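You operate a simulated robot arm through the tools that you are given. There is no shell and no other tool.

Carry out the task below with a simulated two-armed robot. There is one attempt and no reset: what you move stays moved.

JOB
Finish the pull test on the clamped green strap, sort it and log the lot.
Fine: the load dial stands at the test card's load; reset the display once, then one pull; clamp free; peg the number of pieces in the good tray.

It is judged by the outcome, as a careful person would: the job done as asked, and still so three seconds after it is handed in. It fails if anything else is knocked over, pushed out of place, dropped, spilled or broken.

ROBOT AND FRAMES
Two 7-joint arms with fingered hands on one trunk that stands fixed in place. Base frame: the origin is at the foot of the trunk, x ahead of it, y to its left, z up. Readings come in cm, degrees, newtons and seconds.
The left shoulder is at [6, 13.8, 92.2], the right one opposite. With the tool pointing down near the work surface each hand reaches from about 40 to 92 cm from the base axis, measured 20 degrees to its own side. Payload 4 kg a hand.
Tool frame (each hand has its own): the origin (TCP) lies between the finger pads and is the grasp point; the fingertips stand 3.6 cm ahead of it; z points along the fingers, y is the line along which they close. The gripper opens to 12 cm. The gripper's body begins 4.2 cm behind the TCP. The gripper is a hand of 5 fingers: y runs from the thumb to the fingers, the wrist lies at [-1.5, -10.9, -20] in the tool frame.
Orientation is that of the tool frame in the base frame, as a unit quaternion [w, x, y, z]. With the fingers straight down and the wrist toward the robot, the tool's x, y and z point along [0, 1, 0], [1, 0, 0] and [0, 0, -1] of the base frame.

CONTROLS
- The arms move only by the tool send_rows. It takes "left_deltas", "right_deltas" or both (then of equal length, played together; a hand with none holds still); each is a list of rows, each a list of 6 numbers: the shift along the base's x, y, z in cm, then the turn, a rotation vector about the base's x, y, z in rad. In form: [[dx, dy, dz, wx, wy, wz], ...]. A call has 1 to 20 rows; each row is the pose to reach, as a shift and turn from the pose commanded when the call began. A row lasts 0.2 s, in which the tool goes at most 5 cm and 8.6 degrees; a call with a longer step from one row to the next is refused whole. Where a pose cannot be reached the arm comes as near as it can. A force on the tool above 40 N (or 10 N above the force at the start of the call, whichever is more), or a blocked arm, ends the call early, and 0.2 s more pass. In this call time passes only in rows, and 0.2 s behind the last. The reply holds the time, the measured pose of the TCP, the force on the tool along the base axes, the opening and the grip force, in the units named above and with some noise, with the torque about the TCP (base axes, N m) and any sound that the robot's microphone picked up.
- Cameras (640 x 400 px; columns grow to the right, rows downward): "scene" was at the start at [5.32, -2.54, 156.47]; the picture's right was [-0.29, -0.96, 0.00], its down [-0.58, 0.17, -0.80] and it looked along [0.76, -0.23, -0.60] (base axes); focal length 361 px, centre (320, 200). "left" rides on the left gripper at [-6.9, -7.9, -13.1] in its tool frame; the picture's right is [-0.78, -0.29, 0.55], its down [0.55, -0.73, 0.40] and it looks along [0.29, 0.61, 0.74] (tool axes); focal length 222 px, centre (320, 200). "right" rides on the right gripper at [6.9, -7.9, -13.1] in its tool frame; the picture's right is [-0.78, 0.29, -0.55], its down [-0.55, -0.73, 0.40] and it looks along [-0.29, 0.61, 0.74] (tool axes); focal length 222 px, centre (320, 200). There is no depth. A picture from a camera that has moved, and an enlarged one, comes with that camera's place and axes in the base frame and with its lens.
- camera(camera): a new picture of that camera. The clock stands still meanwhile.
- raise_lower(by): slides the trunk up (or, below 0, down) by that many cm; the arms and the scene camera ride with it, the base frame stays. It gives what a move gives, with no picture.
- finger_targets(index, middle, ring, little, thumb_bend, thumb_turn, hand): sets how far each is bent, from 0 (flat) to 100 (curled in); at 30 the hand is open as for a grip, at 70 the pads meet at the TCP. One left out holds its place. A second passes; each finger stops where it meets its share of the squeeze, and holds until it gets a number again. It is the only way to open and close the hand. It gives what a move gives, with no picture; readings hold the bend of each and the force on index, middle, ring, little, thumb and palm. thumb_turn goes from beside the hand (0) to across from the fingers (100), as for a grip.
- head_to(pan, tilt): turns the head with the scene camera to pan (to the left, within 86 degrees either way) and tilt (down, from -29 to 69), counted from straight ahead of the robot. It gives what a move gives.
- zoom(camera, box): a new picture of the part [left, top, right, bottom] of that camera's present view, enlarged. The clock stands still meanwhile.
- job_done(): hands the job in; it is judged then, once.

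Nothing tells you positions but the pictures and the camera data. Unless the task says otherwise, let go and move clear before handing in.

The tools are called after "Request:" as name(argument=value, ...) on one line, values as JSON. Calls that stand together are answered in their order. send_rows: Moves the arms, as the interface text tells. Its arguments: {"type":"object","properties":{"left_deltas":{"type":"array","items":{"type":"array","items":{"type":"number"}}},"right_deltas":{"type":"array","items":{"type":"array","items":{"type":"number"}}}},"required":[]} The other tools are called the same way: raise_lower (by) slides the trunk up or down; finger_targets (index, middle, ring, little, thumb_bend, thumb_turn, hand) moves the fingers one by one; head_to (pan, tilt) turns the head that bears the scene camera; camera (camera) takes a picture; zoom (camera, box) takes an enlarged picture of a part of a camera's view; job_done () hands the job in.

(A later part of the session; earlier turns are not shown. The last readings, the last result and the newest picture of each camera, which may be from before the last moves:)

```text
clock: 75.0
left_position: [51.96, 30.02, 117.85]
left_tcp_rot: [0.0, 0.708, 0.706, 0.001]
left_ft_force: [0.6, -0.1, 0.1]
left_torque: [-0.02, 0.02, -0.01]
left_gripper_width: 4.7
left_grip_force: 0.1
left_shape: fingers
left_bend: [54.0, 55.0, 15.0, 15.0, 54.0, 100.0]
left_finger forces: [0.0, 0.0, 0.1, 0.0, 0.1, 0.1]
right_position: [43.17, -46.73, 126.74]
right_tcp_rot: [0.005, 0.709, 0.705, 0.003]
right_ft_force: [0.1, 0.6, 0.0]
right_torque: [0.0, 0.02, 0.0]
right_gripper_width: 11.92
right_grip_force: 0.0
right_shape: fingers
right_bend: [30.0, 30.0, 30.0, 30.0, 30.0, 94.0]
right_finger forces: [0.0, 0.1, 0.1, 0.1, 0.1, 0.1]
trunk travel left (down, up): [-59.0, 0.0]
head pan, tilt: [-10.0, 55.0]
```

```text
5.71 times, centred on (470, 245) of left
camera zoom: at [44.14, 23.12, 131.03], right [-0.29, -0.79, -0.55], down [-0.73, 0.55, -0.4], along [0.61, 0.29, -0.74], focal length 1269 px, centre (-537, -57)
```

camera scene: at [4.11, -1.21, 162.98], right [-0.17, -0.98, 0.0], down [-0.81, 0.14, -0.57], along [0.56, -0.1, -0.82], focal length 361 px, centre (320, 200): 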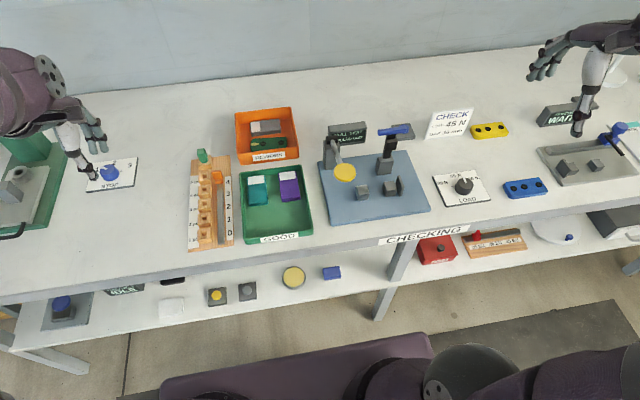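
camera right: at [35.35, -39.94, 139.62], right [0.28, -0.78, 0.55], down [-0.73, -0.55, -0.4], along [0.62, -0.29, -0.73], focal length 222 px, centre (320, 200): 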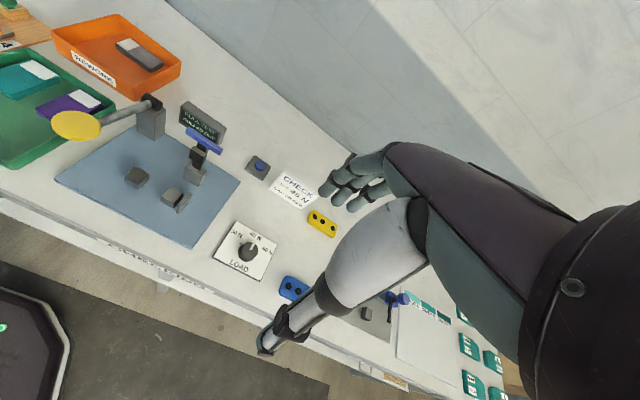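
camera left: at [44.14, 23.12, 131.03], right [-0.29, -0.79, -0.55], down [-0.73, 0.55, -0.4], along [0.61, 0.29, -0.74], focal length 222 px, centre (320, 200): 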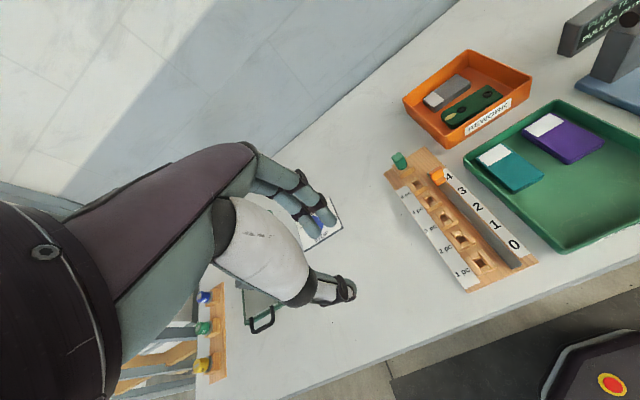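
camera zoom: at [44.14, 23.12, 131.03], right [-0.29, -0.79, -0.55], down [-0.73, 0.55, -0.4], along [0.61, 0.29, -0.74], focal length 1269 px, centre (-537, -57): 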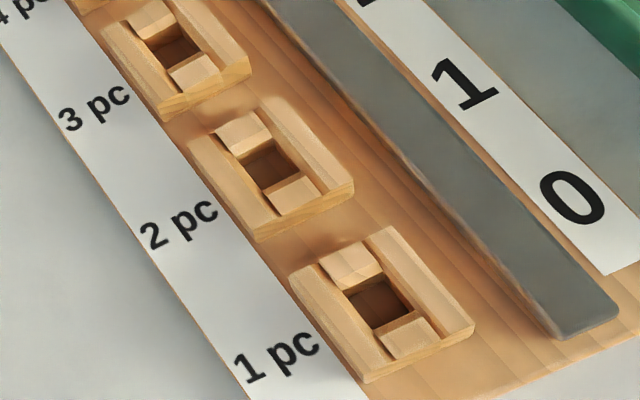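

The peg handle is about 2 cm square, centred near (74.6, 18.6) with its top at z≈91.5. The "2 pc" hole is near (55.5, 18.8). I'll preshape a thumb–index pinch and go above the peg.

Request:
finger_targets(hand="left", index=53, middle=15, ring=15, little=15, thumb_bend=53)

Request:
send_rows(left_deltas=[[3, -1.5, -1, 0, 0, 0], [6.5, -3.2, -3, 0, 0, 0], [10, -5, -5, 0, 0, 0], [13.5, -6.8, -7, 0, 0, 0], [17, -8.6, -9, 0, 0, 0], [20, -10.2, -11, 0, 0, 0], [22.6, -11.4, -13.5, 0, 0, 0]])

Request:
camera(camera="left")

Request:
camera(camera="scene")

Request:
camera(camera="right")

```text
clock: 76.0
left_position: [51.97, 29.98, 118.07]
left_tcp_rot: [-0.001, 0.707, 0.707, 0.0]
left_ft_force: [0.3, 0.4, 1.3]
left_torque: [-0.01, 0.0, -0.02]
left_gripper_width: 5.0
left_grip_force: 0.1
left_shape: fingers
left_bend: [53.0, 15.0, 15.0, 15.0, 53.0, 100.0]
left_finger forces: [0.0, 0.1, 0.0, 0.0, 0.1, 0.0]
right_position: [43.34, -46.9, 126.76]
right_tcp_rot: [0.004, 0.709, 0.705, 0.003]
right_ft_force: [-0.8, 0.4, 0.1]
right_torque: [0.02, 0.01, 0.0]
right_gripper_width: 11.93
right_grip_force: 0.1
right_shape: fingers
right_bend: [30.0, 30.0, 30.0, 30.0, 30.0, 94.0]
right_finger forces: [0.0, 0.1, 0.1, 0.0, 0.0, 0.1]
trunk travel left (down, up): [-59.0, 0.0]
head pan, tilt: [-10.0, 55.0]
```

```text
clock: 77.6
left_position: [74.88, 18.62, 104.26]
left_tcp_rot: [0.0, 0.707, 0.708, 0.0]
left_ft_force: [0.3, -0.9, -0.4]
left_torque: [0.0, 0.02, 0.0]
left_gripper_width: 5.02
left_grip_force: 0.1
left_shape: fingers
left_bend: [53.0, 15.0, 15.0, 15.0, 53.0, 100.0]
left_finger forces: [0.1, 0.0, 0.0, 0.1, 0.1, 0.0]
right_position: [43.37, -46.9, 126.67]
right_tcp_rot: [0.004, 0.708, 0.706, 0.003]
right_ft_force: [0.0, -0.2, 1.0]
right_torque: [-0.02, 0.03, 0.0]
right_gripper_width: 11.94
right_grip_force: 0.1
right_shape: fingers
right_bend: [30.0, 30.0, 30.0, 30.0, 30.0, 94.0]
right_finger forces: [0.1, 0.0, 0.0, 0.0, 0.0, 0.0]
trunk travel left (down, up): [-59.0, 0.0]
head pan, tilt: [-10.0, 55.0]
```

```text
taken
camera left: at [67.0, 11.66, 117.4], right [-0.29, -0.79, -0.55], down [-0.74, 0.55, -0.4], along [0.61, 0.29, -0.74], focal length 222 px, centre (320, 200)
```

left: 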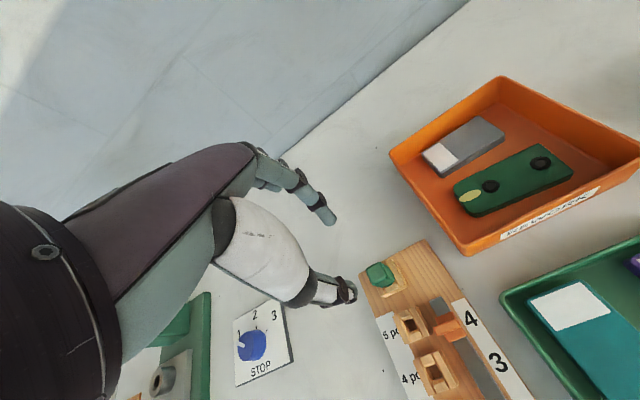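

```text
taken
camera scene: at [4.25, -1.32, 162.97], right [-0.17, -0.98, 0.0], down [-0.81, 0.14, -0.57], along [0.56, -0.1, -0.82], focal length 361 px, centre (320, 200)
```

scene: 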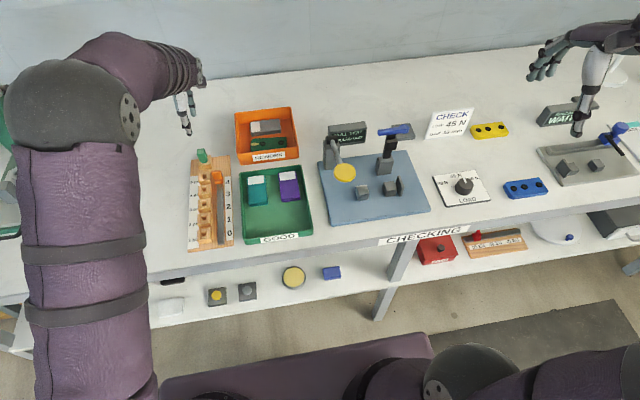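

```text
taken
camera right: at [35.43, -39.97, 139.59], right [0.28, -0.78, 0.55], down [-0.73, -0.55, -0.4], along [0.62, -0.29, -0.73], focal length 222 px, centre (320, 200)
```

right: 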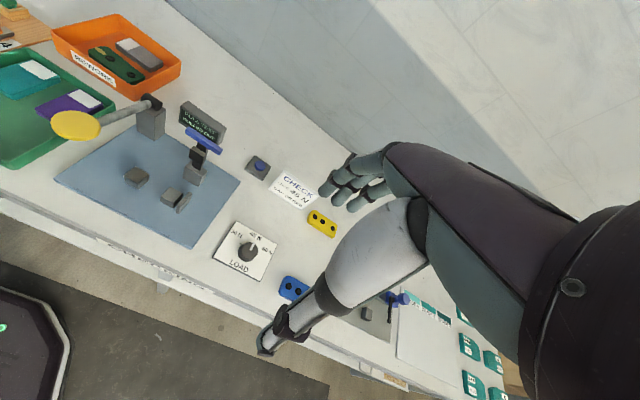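

The hand is about 9 cm above the peg. I'll zoom in from both cameras to centre it precisely.

Request:
zoom(camera="left", box=[300, 220, 440, 320])

Request:
zoom(camera="scene", box=[160, 80, 230, 175])

```text
4.00 times, centred on (370, 270) of left
camera zoom: at [67.0, 11.66, 117.4], right [-0.29, -0.79, -0.55], down [-0.74, 0.55, -0.4], along [0.61, 0.29, -0.74], focal length 888 px, centre (120, -80)
```

zoom: 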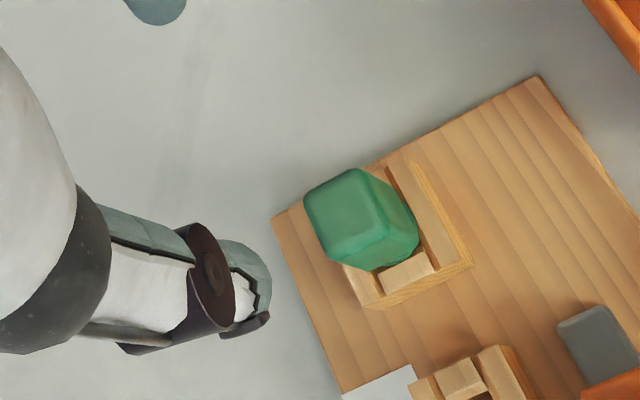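

```text
4.21 times, centred on (195, 128) of scene
camera zoom: at [4.25, -1.32, 162.97], right [-0.17, -0.98, 0.0], down [-0.81, 0.14, -0.57], along [0.56, -0.1, -0.82], focal length 1521 px, centre (846, 505)
```

zoom: 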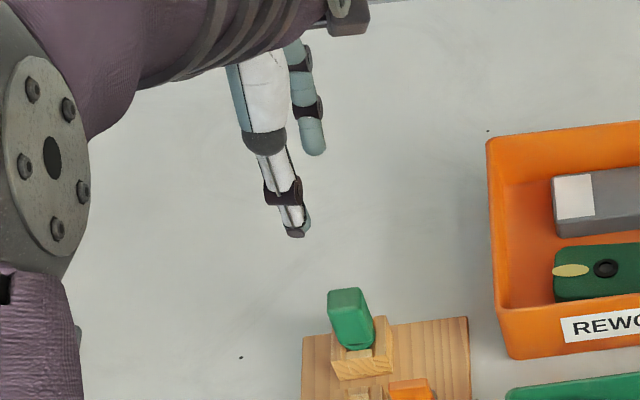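

The hand is within 2 mm of the peg's centre. I'll descend to just above it.

Request:
send_rows(left_deltas=[[-0.1, 0, -2, 0, 0, 0], [-0.15, 0, -4, 0, 0, 0], [-0.15, 0, -6, 0, 0, 0], [-0.15, 0, -8, 0, 0, 0], [-0.15, 0, -9.3, 0, 0, 0]])

Request:
zoom(camera="left", box=[260, 180, 440, 330])

Request:
zoom(camera="scene", box=[170, 110, 240, 190])

```text
clock: 78.8
left_position: [74.62, 18.51, 95.11]
left_tcp_rot: [0.0, 0.707, 0.707, -0.001]
left_ft_force: [-0.2, 0.0, -0.6]
left_torque: [-0.01, 0.02, 0.0]
left_gripper_width: 5.03
left_grip_force: 0.1
left_shape: fingers
left_bend: [53.0, 15.0, 15.0, 15.0, 53.0, 100.0]
left_finger forces: [0.1, 0.1, 0.0, 0.1, 0.1, 0.0]
right_position: [43.33, -46.85, 126.75]
right_tcp_rot: [0.005, 0.709, 0.705, 0.003]
right_ft_force: [-0.6, -0.1, 0.1]
right_torque: [0.04, -0.01, 0.04]
right_gripper_width: 11.96
right_grip_force: 0.0
right_shape: fingers
right_bend: [30.0, 30.0, 30.0, 30.0, 30.0, 94.0]
right_finger forces: [0.0, 0.0, 0.0, 0.0, 0.0, 0.1]
trunk travel left (down, up): [-59.0, 0.0]
head pan, tilt: [-10.0, 55.0]
```

```text
2.67 times, centred on (350, 255) of left
camera zoom: at [66.75, 11.64, 108.16], right [-0.29, -0.78, -0.55], down [-0.73, 0.55, -0.4], along [0.61, 0.29, -0.74], focal length 592 px, centre (240, 53)
```

zoom: 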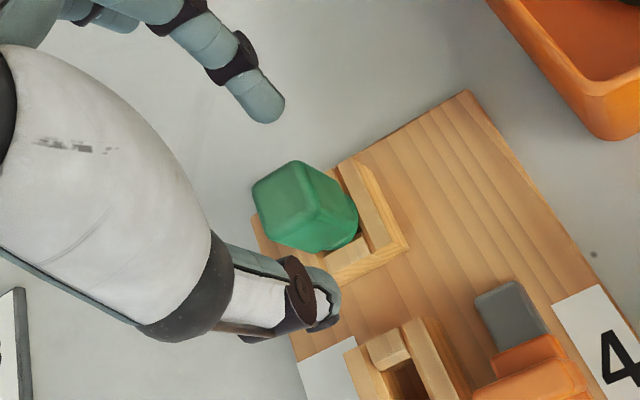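

```text
5.00 times, centred on (205, 150) of scene
camera zoom: at [4.15, -1.32, 162.98], right [-0.17, -0.98, 0.0], down [-0.81, 0.14, -0.57], along [0.56, -0.1, -0.82], focal length 1806 px, centre (895, 450)
```

zoom: 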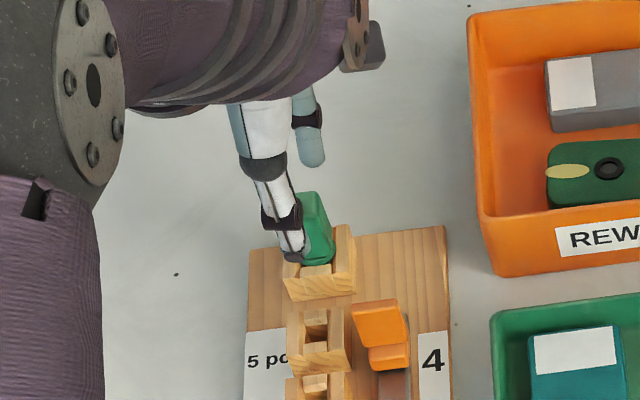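

Thumb and index straddle the peg in line with its centre. I'll go down the last 3 cm and pinch.

Request:
send_rows(left_deltas=[[0.05, 0.1, -1, 0, 0, 0], [0.05, 0.1, -2, 0, 0, 0], [0.05, 0.1, -2.8, 0, 0, 0]])

Request:
finger_targets(hand="left", index=70, thumb_bend=70)

Request:
zoom(camera="left", box=[260, 180, 440, 330])

Request:
zoom(camera="scene", box=[170, 110, 240, 190])

```text
clock: 79.6
left_position: [74.64, 18.64, 92.3]
left_tcp_rot: [-0.001, 0.707, 0.707, 0.0]
left_ft_force: [0.7, -0.6, -0.1]
left_torque: [0.0, -0.02, -0.01]
left_gripper_width: 5.02
left_grip_force: 0.0
left_shape: fingers
left_bend: [53.0, 15.0, 15.0, 15.0, 53.0, 100.0]
left_finger forces: [0.1, 0.0, 0.1, 0.1, 0.0, 0.0]
right_position: [43.33, -46.78, 126.63]
right_tcp_rot: [0.004, 0.709, 0.705, 0.003]
right_ft_force: [0.3, 0.2, 0.1]
right_torque: [0.02, -0.02, 0.0]
right_gripper_width: 11.93
right_grip_force: 0.1
right_shape: fingers
right_bend: [30.0, 30.0, 30.0, 30.0, 30.0, 94.0]
right_finger forces: [0.0, 0.1, 0.0, 0.0, 0.0, 0.0]
trunk travel left (down, up): [-59.0, 0.0]
head pan, tilt: [-10.0, 55.0]
```

```text
clock: 80.6
left_position: [74.72, 18.66, 92.35]
left_tcp_rot: [0.0, 0.706, 0.708, 0.0]
left_ft_force: [0.1, -0.3, 0.2]
left_torque: [0.0, 0.0, -0.04]
left_gripper_width: 1.78
left_grip_force: 5.1
left_shape: fingers
left_bend: [65.0, 15.0, 15.0, 15.0, 66.0, 100.0]
left_finger forces: [5.4, 0.1, 0.0, 0.0, 5.5, 0.1]
right_position: [43.26, -46.86, 126.53]
right_tcp_rot: [0.004, 0.709, 0.705, 0.003]
right_ft_force: [-0.2, -0.2, 0.0]
right_torque: [0.0, -0.01, -0.01]
right_gripper_width: 11.93
right_grip_force: 0.0
right_shape: fingers
right_bend: [30.0, 30.0, 30.0, 30.0, 30.0, 94.0]
right_finger forces: [0.0, 0.1, 0.1, 0.0, 0.1, 0.0]
trunk travel left (down, up): [-59.0, 0.0]
head pan, tilt: [-10.0, 55.0]
```

```text
2.67 times, centred on (350, 255) of left
camera zoom: at [66.75, 11.73, 105.38], right [-0.29, -0.78, -0.55], down [-0.73, 0.55, -0.4], along [0.61, 0.29, -0.74], focal length 592 px, centre (240, 53)
```

zoom: 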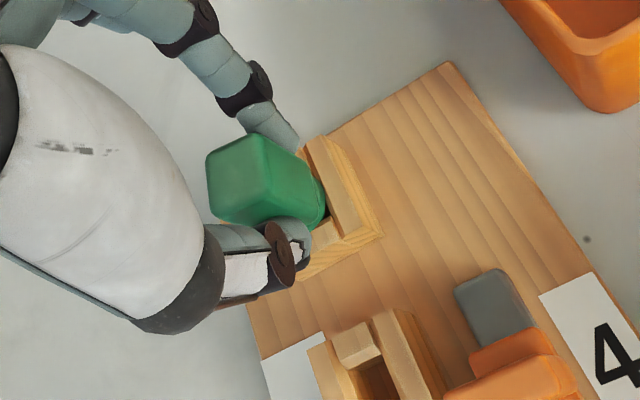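

```text
5.00 times, centred on (205, 150) of scene
camera zoom: at [4.12, -1.31, 162.98], right [-0.17, -0.98, 0.0], down [-0.81, 0.14, -0.57], along [0.56, -0.1, -0.82], focal length 1806 px, centre (895, 450)
```

zoom: 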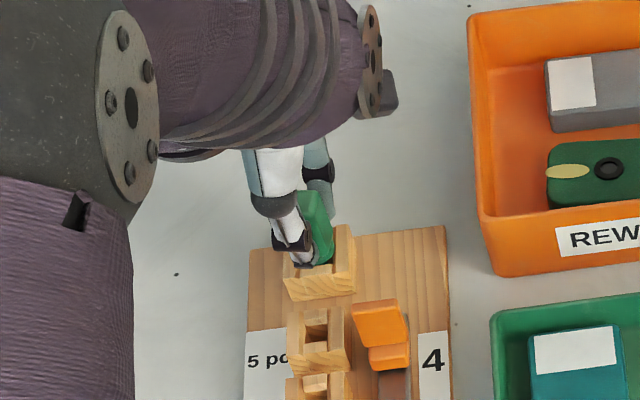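

The peg is pinched evenly at 5.4 N on both sides. I'll lift it straight out slowly.

Request:
send_rows(left_deltas=[[0, 0, 0.4, 0, 0, 0], [0, 0, 0.8, 0, 0, 0], [0, 0, 1.2, 0, 0, 0], [0, 0, 1.8, 0, 0, 0], [0, 0, 2.6, 0, 0, 0], [0, 0, 3.6, 0, 0, 0], [0, 0, 5, 0, 0, 0]])

Request:
zoom(camera="left", box=[260, 180, 440, 330])

Request:
zoom(camera="scene", box=[170, 110, 240, 190])

```text
clock: 82.2
left_position: [74.57, 18.59, 97.41]
left_tcp_rot: [0.0, 0.707, 0.707, 0.0]
left_ft_force: [-0.2, 0.1, -0.8]
left_torque: [0.03, 0.0, 0.0]
left_gripper_width: 1.79
left_grip_force: 5.8
left_shape: fingers
left_bend: [65.0, 15.0, 15.0, 15.0, 66.0, 100.0]
left_finger forces: [5.4, 0.0, 0.0, 0.0, 5.5, 0.0]
right_position: [43.39, -46.89, 126.82]
right_tcp_rot: [0.004, 0.709, 0.705, 0.003]
right_ft_force: [-1.0, -0.4, -0.1]
right_torque: [0.01, -0.02, 0.0]
right_gripper_width: 11.92
right_grip_force: 0.1
right_shape: fingers
right_bend: [30.0, 30.0, 30.0, 30.0, 30.0, 94.0]
right_finger forces: [0.1, 0.1, 0.0, 0.0, 0.0, 0.0]
trunk travel left (down, up): [-59.0, 0.0]
head pan, tilt: [-10.0, 55.0]
```

```text
2.67 times, centred on (350, 255) of left
camera zoom: at [66.72, 11.6, 110.41], right [-0.29, -0.78, -0.55], down [-0.73, 0.55, -0.4], along [0.61, 0.29, -0.74], focal length 592 px, centre (240, 53)
```

zoom: 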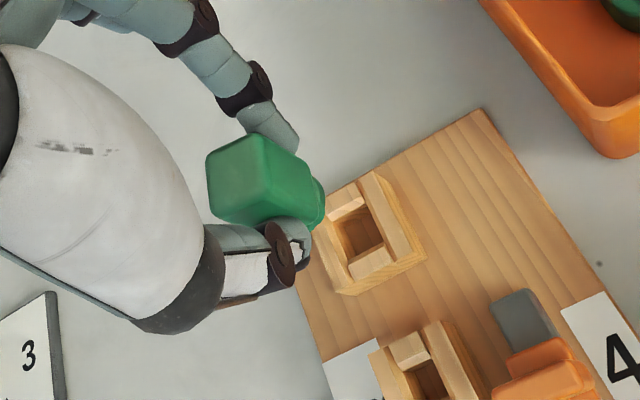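

```text
5.00 times, centred on (205, 150) of scene
camera zoom: at [4.09, -1.32, 162.97], right [-0.17, -0.98, 0.0], down [-0.81, 0.14, -0.57], along [0.56, -0.1, -0.82], focal length 1806 px, centre (895, 450)
```

zoom: 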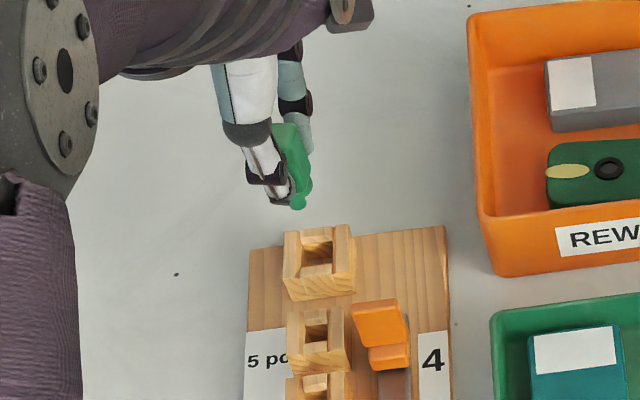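

The peg is out, and its narrow stem is now visible. The home socket has the same shape as the numbered ones, so I'll measure the exact offset between the home hole and the "2 pc" hole.

Request:
zoom(camera="scene", box=[190, 145, 230, 185])

Request:
zoom(camera="scene", box=[190, 205, 230, 245])

Request:
zoom(camera="scene", box=[180, 115, 220, 155])

Request:
zoom(camera="left", box=[310, 200, 430, 310])

Request:
camera(camera="left")

```text
10.00 times, centred on (210, 165) of scene
camera zoom: at [4.09, -1.32, 162.97], right [-0.17, -0.98, 0.0], down [-0.81, 0.14, -0.57], along [0.56, -0.1, -0.82], focal length 3612 px, centre (1420, 550)
```

zoom: 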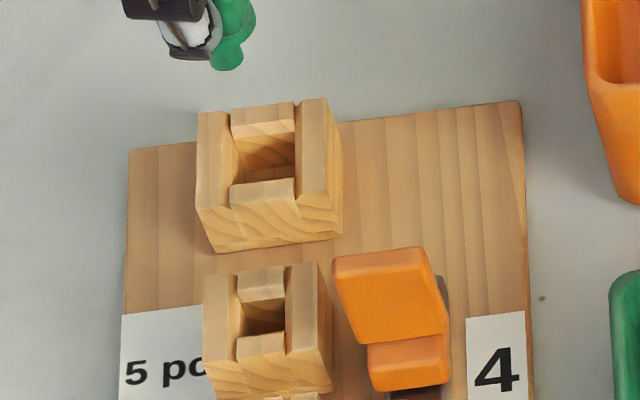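

```text
10.00 times, centred on (210, 225) of scene
camera zoom: at [4.09, -1.32, 162.97], right [-0.17, -0.98, 0.0], down [-0.81, 0.14, -0.57], along [0.56, -0.1, -0.82], focal length 3612 px, centre (1420, -50)
```

zoom: 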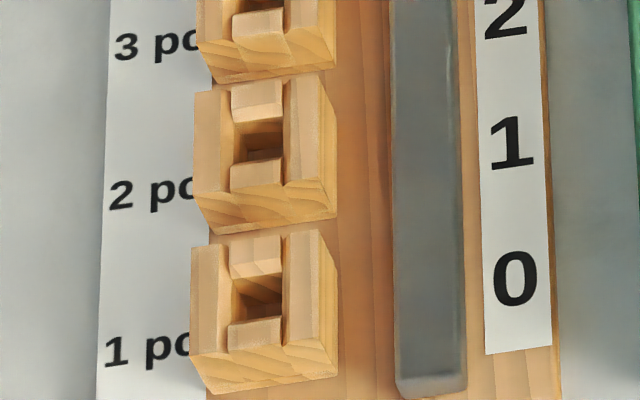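

```text
10.00 times, centred on (200, 135) of scene
camera zoom: at [4.09, -1.32, 162.97], right [-0.17, -0.98, 0.0], down [-0.81, 0.14, -0.57], along [0.56, -0.1, -0.82], focal length 3612 px, centre (1520, 850)
```

zoom: 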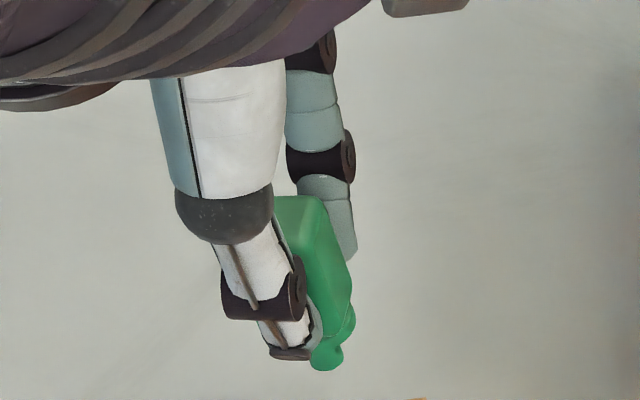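

```text
3.64 times, centred on (370, 255) of left
camera zoom: at [66.72, 11.6, 110.41], right [-0.29, -0.78, -0.55], down [-0.73, 0.55, -0.4], along [0.61, 0.29, -0.74], focal length 808 px, centre (138, 0)
```

zoom: 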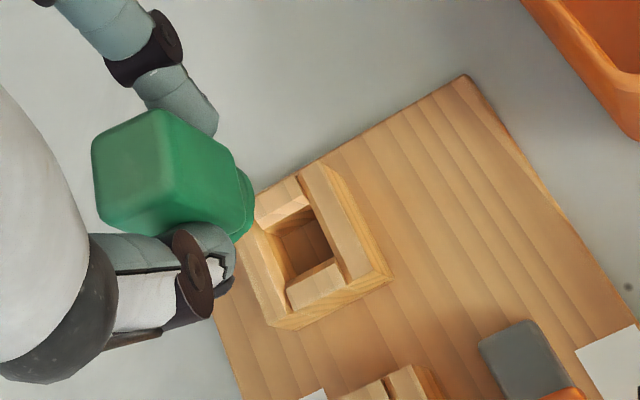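

```text
taken
camera left: at [66.72, 11.6, 110.41], right [-0.29, -0.78, -0.55], down [-0.73, 0.55, -0.4], along [0.61, 0.29, -0.74], focal length 222 px, centre (320, 200)
```

left: 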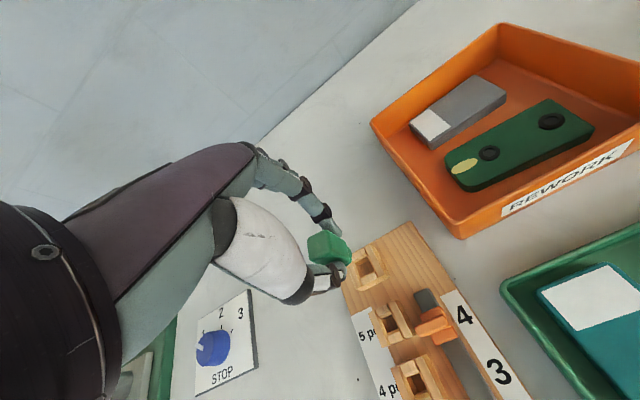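

The stem is about 0.85 cm thick, the "2 pc" hole about 1.25 cm wide, and the hole is 19.1 cm towards me from home. I'll carry the peg there at this height and bring the right camera round for a side view.

Request:
send_rows(left_deltas=[[-2, 0, 0.5, 0, 0, 0], [-6, 0, 0.5, 0, 0, 0], [-10, 0, 0.5, 0, 0, 0], [-14, 0, 0.5, 0, 0, 0], [-17.5, 0, 0.3, 0, 0, 0], [-19.1, 0, 0, 0, 0, 0]])

Request:
send_rows(right_deltas=[[0, 4, 0, 0, 0, 0], [0, 8, 0, 0, 0, 0], [-1, 12, 0, 0, 0, 0], [-2, 16, 0, 0, 0, 0], [-3, 20, 0, 0, 0, 0], [-3, 24, 0, 0, 0, 0]])

Request:
camera(camera="scene")

Request:
camera(camera="left")

Request:
camera(camera="right")

```text
clock: 83.6
left_position: [55.5, 18.57, 97.36]
left_tcp_rot: [0.001, 0.707, 0.707, -0.001]
left_ft_force: [0.0, -1.9, -0.2]
left_torque: [0.0, 0.0, 0.0]
left_gripper_width: 1.78
left_grip_force: 5.9
left_shape: fingers
left_bend: [65.0, 15.0, 15.0, 15.0, 66.0, 100.0]
left_finger forces: [5.5, 0.0, 0.1, 0.0, 5.5, 0.0]
right_position: [43.25, -46.79, 126.58]
right_tcp_rot: [0.003, 0.709, 0.705, 0.003]
right_ft_force: [1.1, -0.1, 0.5]
right_torque: [0.03, 0.01, 0.03]
right_gripper_width: 11.91
right_grip_force: 0.1
right_shape: fingers
right_bend: [30.0, 30.0, 30.0, 30.0, 30.0, 94.0]
right_finger forces: [0.0, 0.0, 0.0, 0.0, 0.0, 0.1]
trunk travel left (down, up): [-59.0, 0.0]
head pan, tilt: [-10.0, 55.0]
```

```text
clock: 85.0
left_position: [55.63, 18.69, 97.34]
left_tcp_rot: [0.0, 0.707, 0.707, 0.001]
left_ft_force: [-1.0, 0.0, -0.3]
left_torque: [-0.03, 0.03, -0.04]
left_gripper_width: 1.77
left_grip_force: 5.6
left_shape: fingers
left_bend: [65.0, 15.0, 15.0, 15.0, 66.0, 100.0]
left_finger forces: [5.6, 0.0, 0.0, 0.0, 5.5, 0.0]
right_position: [40.23, -22.82, 126.7]
right_tcp_rot: [0.005, 0.709, 0.705, 0.003]
right_ft_force: [-0.4, 0.4, 0.3]
right_torque: [-0.01, -0.01, 0.01]
right_gripper_width: 11.94
right_grip_force: 0.0
right_shape: fingers
right_bend: [30.0, 30.0, 30.0, 30.0, 30.0, 94.0]
right_finger forces: [0.1, 0.1, 0.0, 0.0, 0.0, 0.1]
trunk travel left (down, up): [-59.0, 0.0]
head pan, tilt: [-10.0, 55.0]
```

```text
taken
camera scene: at [4.16, -1.24, 162.97], right [-0.17, -0.98, 0.0], down [-0.81, 0.14, -0.57], along [0.56, -0.1, -0.82], focal length 361 px, centre (320, 200)
```

scene: 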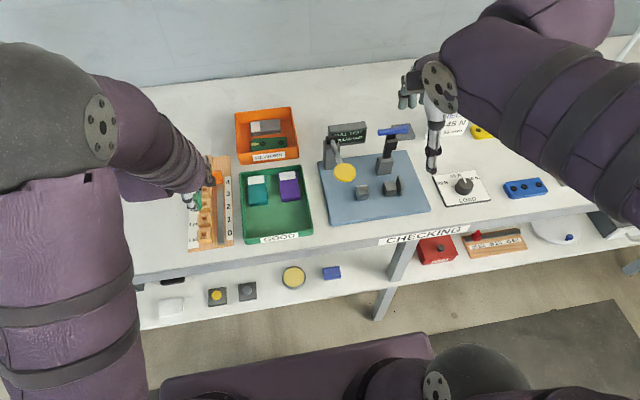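

```text
taken
camera left: at [47.73, 11.73, 110.47], right [-0.29, -0.79, -0.55], down [-0.74, 0.55, -0.4], along [0.61, 0.29, -0.74], focal length 222 px, centre (320, 200)
```

left: 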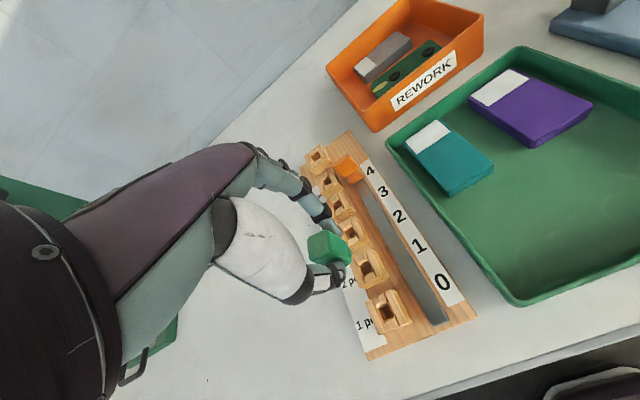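

```text
taken
camera right: at [32.36, -15.88, 139.64], right [0.28, -0.79, 0.55], down [-0.73, -0.55, -0.4], along [0.62, -0.29, -0.73], focal length 222 px, centre (320, 200)
```

right: 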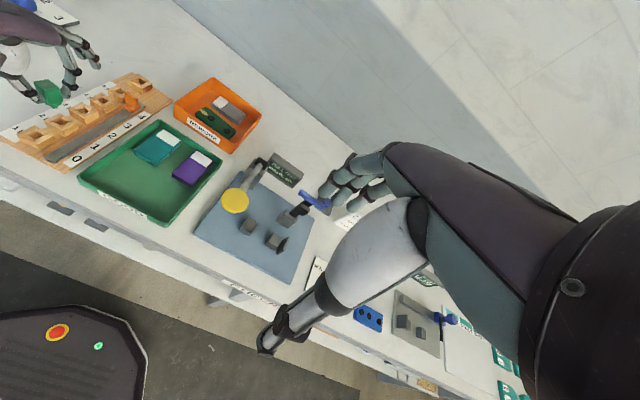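

The peg hangs over the "2 pc" area. I'll zoom in from all three cameras to compare the stem and hole positions.

Request:
zoom(camera="right", box=[0, 60, 120, 160])

Request:
zoom(camera="scene", box=[165, 180, 235, 245])

Request:
zoom(camera="left", box=[290, 210, 420, 330])

```text
4.00 times, centred on (60, 110) of right
camera zoom: at [32.36, -15.88, 139.64], right [0.28, -0.79, 0.55], down [-0.73, -0.55, -0.4], along [0.62, -0.29, -0.73], focal length 888 px, centre (1360, 560)
```

zoom: 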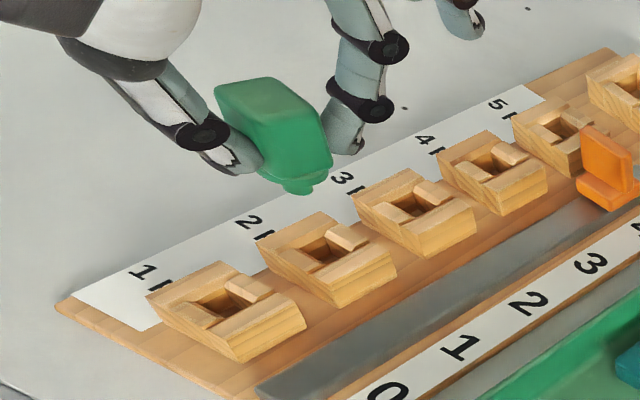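

```text
6.15 times, centred on (200, 212) of scene
camera zoom: at [4.16, -1.24, 162.97], right [-0.17, -0.98, 0.0], down [-0.81, 0.14, -0.57], along [0.56, -0.1, -0.82], focal length 2223 px, centre (1058, 123)
```

zoom: 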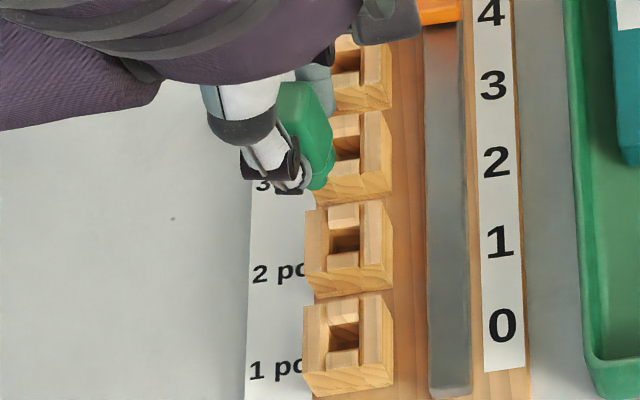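

```text
3.33 times, centred on (355, 270) of left
camera zoom: at [47.73, 11.73, 110.47], right [-0.29, -0.79, -0.55], down [-0.74, 0.55, -0.4], along [0.61, 0.29, -0.74], focal length 740 px, centre (203, -33)
```

zoom: 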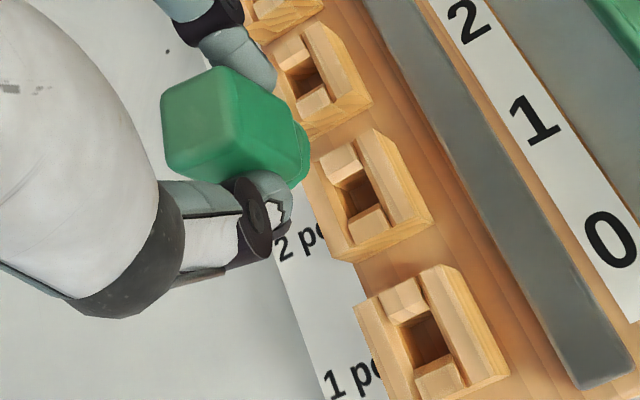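

Combining the cameras, the stem is at about (55.65, 18.6) and the "2 pc" hole at about (55.43, 18.65). I'll shift 2 mm back and lower to just above the hole.

Request:
send_rows(left_deltas=[[-0.2, 0.03, -1, 0, 0, 0], [-0.2, 0.03, -2, 0, 0, 0], [-0.2, 0.03, -2.8, 0, 0, 0]])

Request:
zoom(camera="right", box=[10, 70, 110, 150])

Request:
zoom(camera="scene", box=[175, 190, 235, 240])

Request:
zoom(camera="left", box=[290, 210, 420, 330])

```text
clock: 85.8
left_position: [55.35, 18.69, 94.68]
left_tcp_rot: [0.0, 0.708, 0.707, 0.0]
left_ft_force: [0.0, 0.9, -1.2]
left_torque: [0.03, -0.01, 0.0]
left_gripper_width: 1.76
left_grip_force: 6.3
left_shape: fingers
left_bend: [65.0, 15.0, 15.0, 15.0, 66.0, 100.0]
left_finger forces: [5.5, 0.0, 0.0, 0.0, 5.4, 0.1]
right_position: [40.34, -22.89, 126.7]
right_tcp_rot: [0.005, 0.709, 0.705, 0.003]
right_ft_force: [0.2, 0.5, 0.3]
right_torque: [0.0, 0.01, -0.02]
right_gripper_width: 11.92
right_grip_force: 0.0
right_shape: fingers
right_bend: [30.0, 30.0, 30.0, 30.0, 30.0, 94.0]
right_finger forces: [0.0, 0.0, 0.0, 0.0, 0.0, 0.1]
trunk travel left (down, up): [-59.0, 0.0]
head pan, tilt: [-10.0, 55.0]
```

```text
5.00 times, centred on (60, 110) of right
camera zoom: at [32.36, -15.94, 139.66], right [0.28, -0.78, 0.55], down [-0.73, -0.55, -0.4], along [0.62, -0.29, -0.73], focal length 1111 px, centre (1620, 650)
```

zoom: 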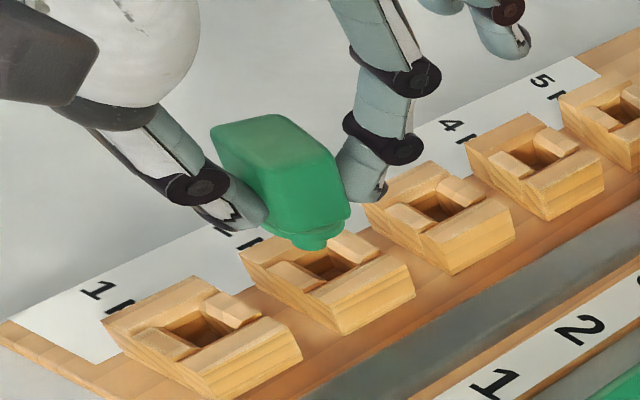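

```text
8.00 times, centred on (205, 215) of scene
camera zoom: at [4.14, -1.28, 162.98], right [-0.17, -0.98, 0.0], down [-0.81, 0.14, -0.57], along [0.56, -0.1, -0.82], focal length 2889 px, centre (1240, 80)
```

zoom: 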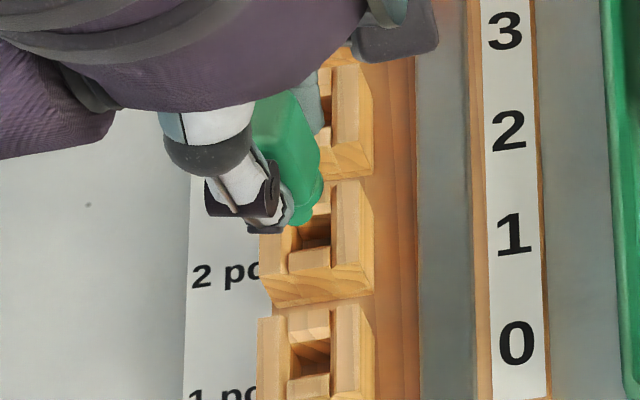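

```text
3.33 times, centred on (355, 270) of left
camera zoom: at [47.46, 11.76, 107.64], right [-0.29, -0.79, -0.55], down [-0.73, 0.55, -0.4], along [0.61, 0.29, -0.74], focal length 740 px, centre (203, -33)
```

zoom: 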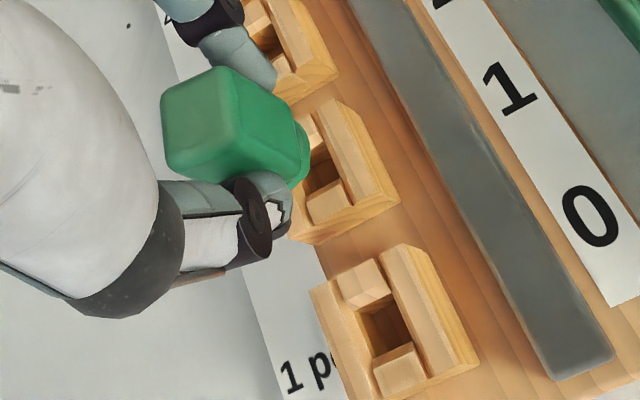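

The stem bottom is about 1 cm above the hole and roughly 2 mm short in x. I'll correct that and lower another half centimetre to recheck.

Request:
send_rows(left_deltas=[[0.2, 0, -0.2, 0, 0, 0], [0.25, 0, -0.5, 0, 0, 0]])

Request:
zoom(camera="right", box=[30, 85, 90, 135])

Request:
zoom(camera="scene", box=[185, 200, 225, 235])

```text
clock: 86.4
left_position: [55.57, 18.7, 94.09]
left_tcp_rot: [0.0, 0.707, 0.707, -0.001]
left_ft_force: [-0.5, 0.2, -0.7]
left_torque: [0.0, 0.02, -0.02]
left_gripper_width: 1.75
left_grip_force: 5.5
left_shape: fingers
left_bend: [65.0, 15.0, 15.0, 15.0, 66.0, 100.0]
left_finger forces: [5.5, 0.1, 0.0, 0.0, 5.5, 0.0]
right_position: [40.39, -22.97, 126.73]
right_tcp_rot: [0.005, 0.709, 0.705, 0.003]
right_ft_force: [0.3, -0.1, 0.5]
right_torque: [0.0, 0.0, 0.01]
right_gripper_width: 11.93
right_grip_force: 0.1
right_shape: fingers
right_bend: [30.0, 30.0, 30.0, 30.0, 30.0, 94.0]
right_finger forces: [0.0, 0.0, 0.1, 0.0, 0.0, 0.1]
trunk travel left (down, up): [-59.0, 0.0]
head pan, tilt: [-10.0, 55.0]
```

```text
8.00 times, centred on (60, 110) of right
camera zoom: at [32.33, -15.97, 139.67], right [0.28, -0.79, 0.55], down [-0.73, -0.55, -0.4], along [0.62, -0.29, -0.73], focal length 1777 px, centre (2400, 920)
```

zoom: 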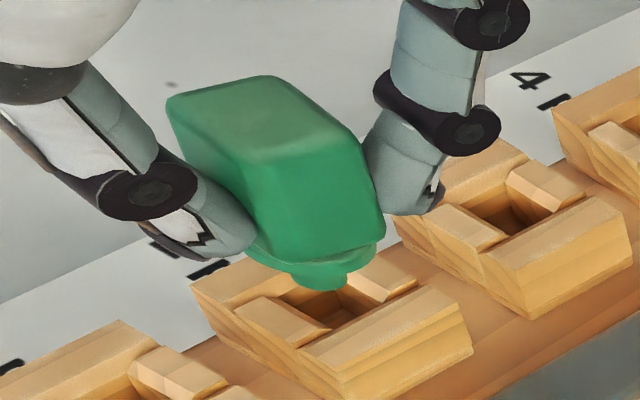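

```text
11.43 times, centred on (205, 218) of scene
camera zoom: at [4.11, -1.3, 162.98], right [-0.17, -0.98, 0.0], down [-0.81, 0.14, -0.57], along [0.56, -0.1, -0.82], focal length 4128 px, centre (1634, 0)
```

zoom: 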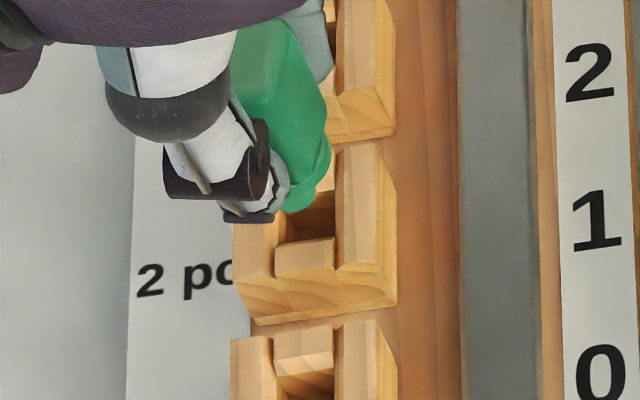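

Both views agree the stem is about 1.8 mm too far in x and 0.5 mm in y. I'll correct that and lower slowly into the hole while watching the force.

Request:
send_rows(left_deltas=[[-0.18, -0.05, 0, 0, 0, 0], [-0.18, -0.05, -0.3, 0, 0, 0], [-0.18, -0.05, -0.6, 0, 0, 0], [-0.18, -0.05, -0.9, 0, 0, 0]])

Request:
zoom(camera="right", box=[30, 85, 90, 135])

Request:
zoom(camera="scene", box=[185, 200, 225, 235])

```text
clock: 87.4
left_position: [55.37, 18.64, 93.14]
left_tcp_rot: [0.0, 0.707, 0.707, 0.0]
left_ft_force: [-0.1, -0.6, 0.0]
left_torque: [0.01, 0.02, 0.02]
left_gripper_width: 1.78
left_grip_force: 5.3
left_shape: fingers
left_bend: [65.0, 15.0, 15.0, 15.0, 66.0, 100.0]
left_finger forces: [5.5, 0.1, 0.0, 0.1, 5.6, 0.0]
right_position: [40.24, -22.85, 126.68]
right_tcp_rot: [0.004, 0.709, 0.705, 0.003]
right_ft_force: [0.5, 0.1, -0.6]
right_torque: [-0.01, -0.01, 0.01]
right_gripper_width: 11.92
right_grip_force: 0.0
right_shape: fingers
right_bend: [30.0, 30.0, 30.0, 30.0, 30.0, 94.0]
right_finger forces: [0.0, 0.0, 0.0, 0.0, 0.0, 0.0]
trunk travel left (down, up): [-59.0, 0.0]
head pan, tilt: [-10.0, 55.0]
```

```text
8.00 times, centred on (60, 110) of right
camera zoom: at [32.35, -15.96, 139.67], right [0.28, -0.79, 0.55], down [-0.73, -0.55, -0.4], along [0.62, -0.29, -0.73], focal length 1777 px, centre (2400, 920)
```

zoom: 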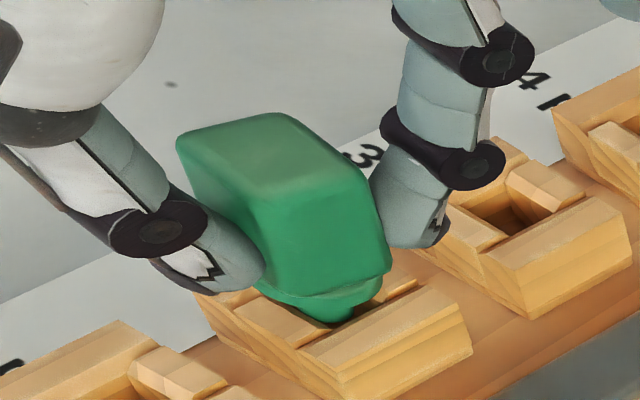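

```text
11.43 times, centred on (205, 218) of scene
camera zoom: at [4.13, -1.3, 162.98], right [-0.17, -0.98, 0.0], down [-0.81, 0.14, -0.57], along [0.56, -0.1, -0.82], focal length 4128 px, centre (1634, 0)
```

zoom: 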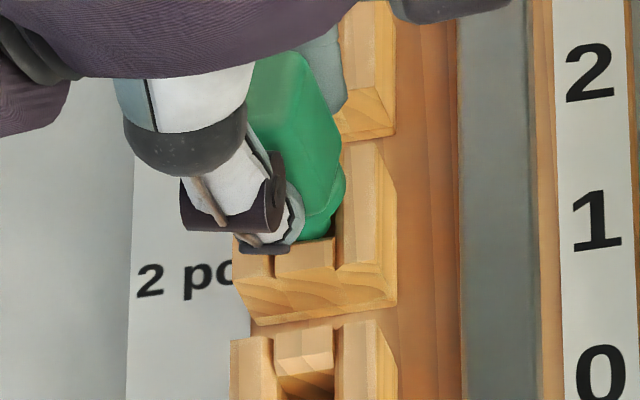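

There's no resistance and the stem has entered the hole. I'll continue down gently until the collar seats.

Request:
send_rows(left_deltas=[[0, 0, -0.2, 0, 0, 0], [0, 0, -0.4, 0, 0, 0], [0, 0, -0.6, 0, 0, 0]])

Request:
zoom(camera="right", box=[30, 85, 90, 135])

```text
clock: 88.2
left_position: [55.37, 18.52, 92.52]
left_tcp_rot: [0.0, 0.707, 0.707, 0.0]
left_ft_force: [-0.6, -0.2, -0.8]
left_torque: [-0.02, 0.0, 0.0]
left_gripper_width: 1.78
left_grip_force: 5.2
left_shape: fingers
left_bend: [65.0, 15.0, 15.0, 15.0, 66.0, 100.0]
left_finger forces: [5.5, 0.0, 0.0, 0.1, 5.5, 0.0]
right_position: [40.34, -22.86, 126.64]
right_tcp_rot: [0.004, 0.709, 0.705, 0.003]
right_ft_force: [-0.4, -0.1, -0.3]
right_torque: [0.0, -0.01, 0.0]
right_gripper_width: 11.91
right_grip_force: 0.0
right_shape: fingers
right_bend: [30.0, 30.0, 30.0, 30.0, 30.0, 94.0]
right_finger forces: [0.0, 0.0, 0.1, 0.0, 0.0, 0.0]
trunk travel left (down, up): [-59.0, 0.0]
head pan, tilt: [-10.0, 55.0]
```

```text
8.00 times, centred on (60, 110) of right
camera zoom: at [32.35, -15.96, 139.67], right [0.28, -0.79, 0.55], down [-0.73, -0.55, -0.4], along [0.62, -0.29, -0.73], focal length 1777 px, centre (2400, 920)
```

zoom: 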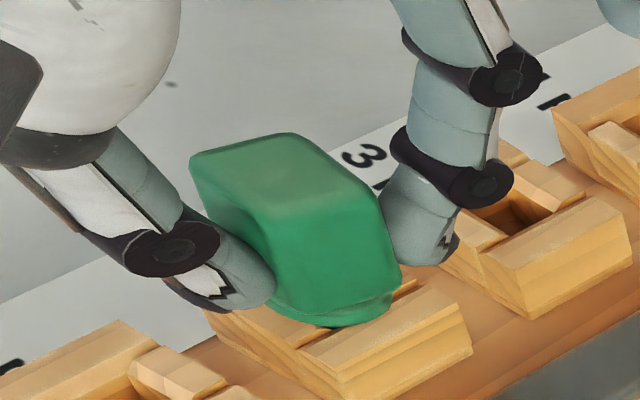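

The collar is almost on the socket. I'll feel for the seat.

Request:
send_rows(left_deltas=[[0, 0, -0.15, 0, 0, 0], [0, 0, -0.3, 0, 0, 0]])

Request:
zoom(camera="right", box=[30, 85, 90, 135])

```text
clock: 88.8
left_position: [55.36, 18.6, 92.21]
left_tcp_rot: [0.001, 0.707, 0.707, 0.001]
left_ft_force: [-0.1, 0.0, 2.2]
left_torque: [-0.01, -0.02, 0.02]
left_gripper_width: 1.76
left_grip_force: 5.9
left_shape: fingers
left_bend: [65.0, 15.0, 15.0, 15.0, 66.0, 100.0]
left_finger forces: [5.5, 0.0, 0.1, 0.1, 5.9, 0.0]
right_position: [40.25, -22.85, 126.65]
right_tcp_rot: [0.005, 0.709, 0.705, 0.003]
right_ft_force: [0.0, 0.6, 0.3]
right_torque: [0.0, 0.01, 0.0]
right_gripper_width: 11.93
right_grip_force: 0.1
right_shape: fingers
right_bend: [30.0, 30.0, 30.0, 30.0, 30.0, 94.0]
right_finger forces: [0.1, 0.1, 0.0, 0.1, 0.1, 0.1]
trunk travel left (down, up): [-59.0, 0.0]
head pan, tilt: [-10.0, 55.0]
```

```text
8.00 times, centred on (60, 110) of right
camera zoom: at [32.31, -15.98, 139.68], right [0.28, -0.79, 0.55], down [-0.73, -0.55, -0.4], along [0.62, -0.29, -0.73], focal length 1777 px, centre (2400, 920)
```

zoom: 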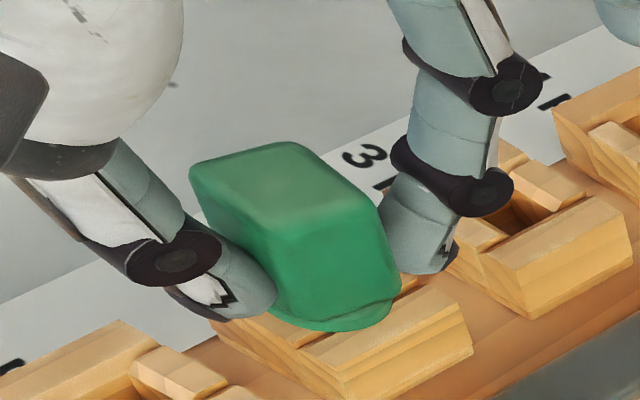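

The peg is seated with a 2 N contact at the same height as in the home socket. I'll open the pinch slightly and lift away.

Request:
finger_targets(hand="left", index=61, thumb_bend=62)

Request:
zoom(camera="right", box=[30, 85, 90, 135])

Request:
zoom(camera="scene", box=[185, 200, 225, 235])

```text
clock: 89.8
left_position: [55.34, 18.65, 92.29]
left_tcp_rot: [0.0, 0.707, 0.707, 0.0]
left_ft_force: [-0.6, 0.8, 0.5]
left_torque: [0.01, 0.02, 0.0]
left_gripper_width: 2.52
left_grip_force: 0.0
left_shape: fingers
left_bend: [61.0, 15.0, 15.0, 15.0, 62.0, 100.0]
left_finger forces: [0.0, 0.0, 0.0, 0.1, 0.1, 0.0]
right_position: [40.27, -22.89, 126.58]
right_tcp_rot: [0.004, 0.709, 0.705, 0.004]
right_ft_force: [-0.4, 0.6, 0.2]
right_torque: [0.06, 0.01, -0.03]
right_gripper_width: 11.94
right_grip_force: 0.0
right_shape: fingers
right_bend: [30.0, 30.0, 30.0, 30.0, 30.0, 94.0]
right_finger forces: [0.0, 0.0, 0.1, 0.0, 0.1, 0.0]
trunk travel left (down, up): [-59.0, 0.0]
head pan, tilt: [-10.0, 55.0]
```

```text
8.00 times, centred on (60, 110) of right
camera zoom: at [32.34, -15.97, 139.67], right [0.28, -0.79, 0.55], down [-0.73, -0.55, -0.4], along [0.62, -0.29, -0.73], focal length 1777 px, centre (2400, 920)
```

zoom: 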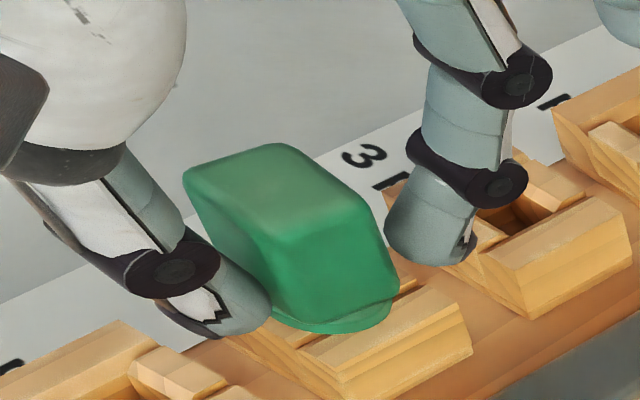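

```text
11.43 times, centred on (205, 218) of scene
camera zoom: at [4.12, -1.3, 162.98], right [-0.17, -0.98, 0.0], down [-0.81, 0.14, -0.57], along [0.56, -0.1, -0.82], focal length 4128 px, centre (1634, 0)
```

zoom: 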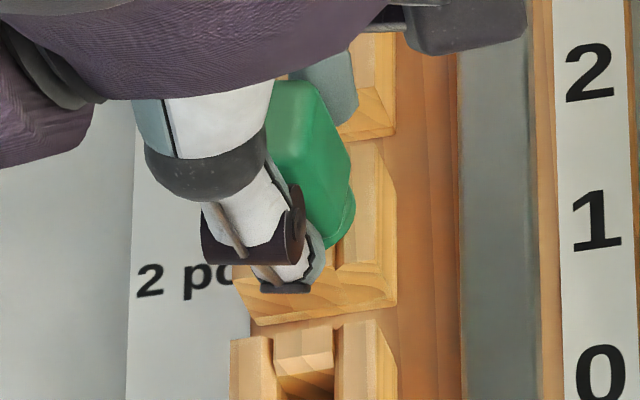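

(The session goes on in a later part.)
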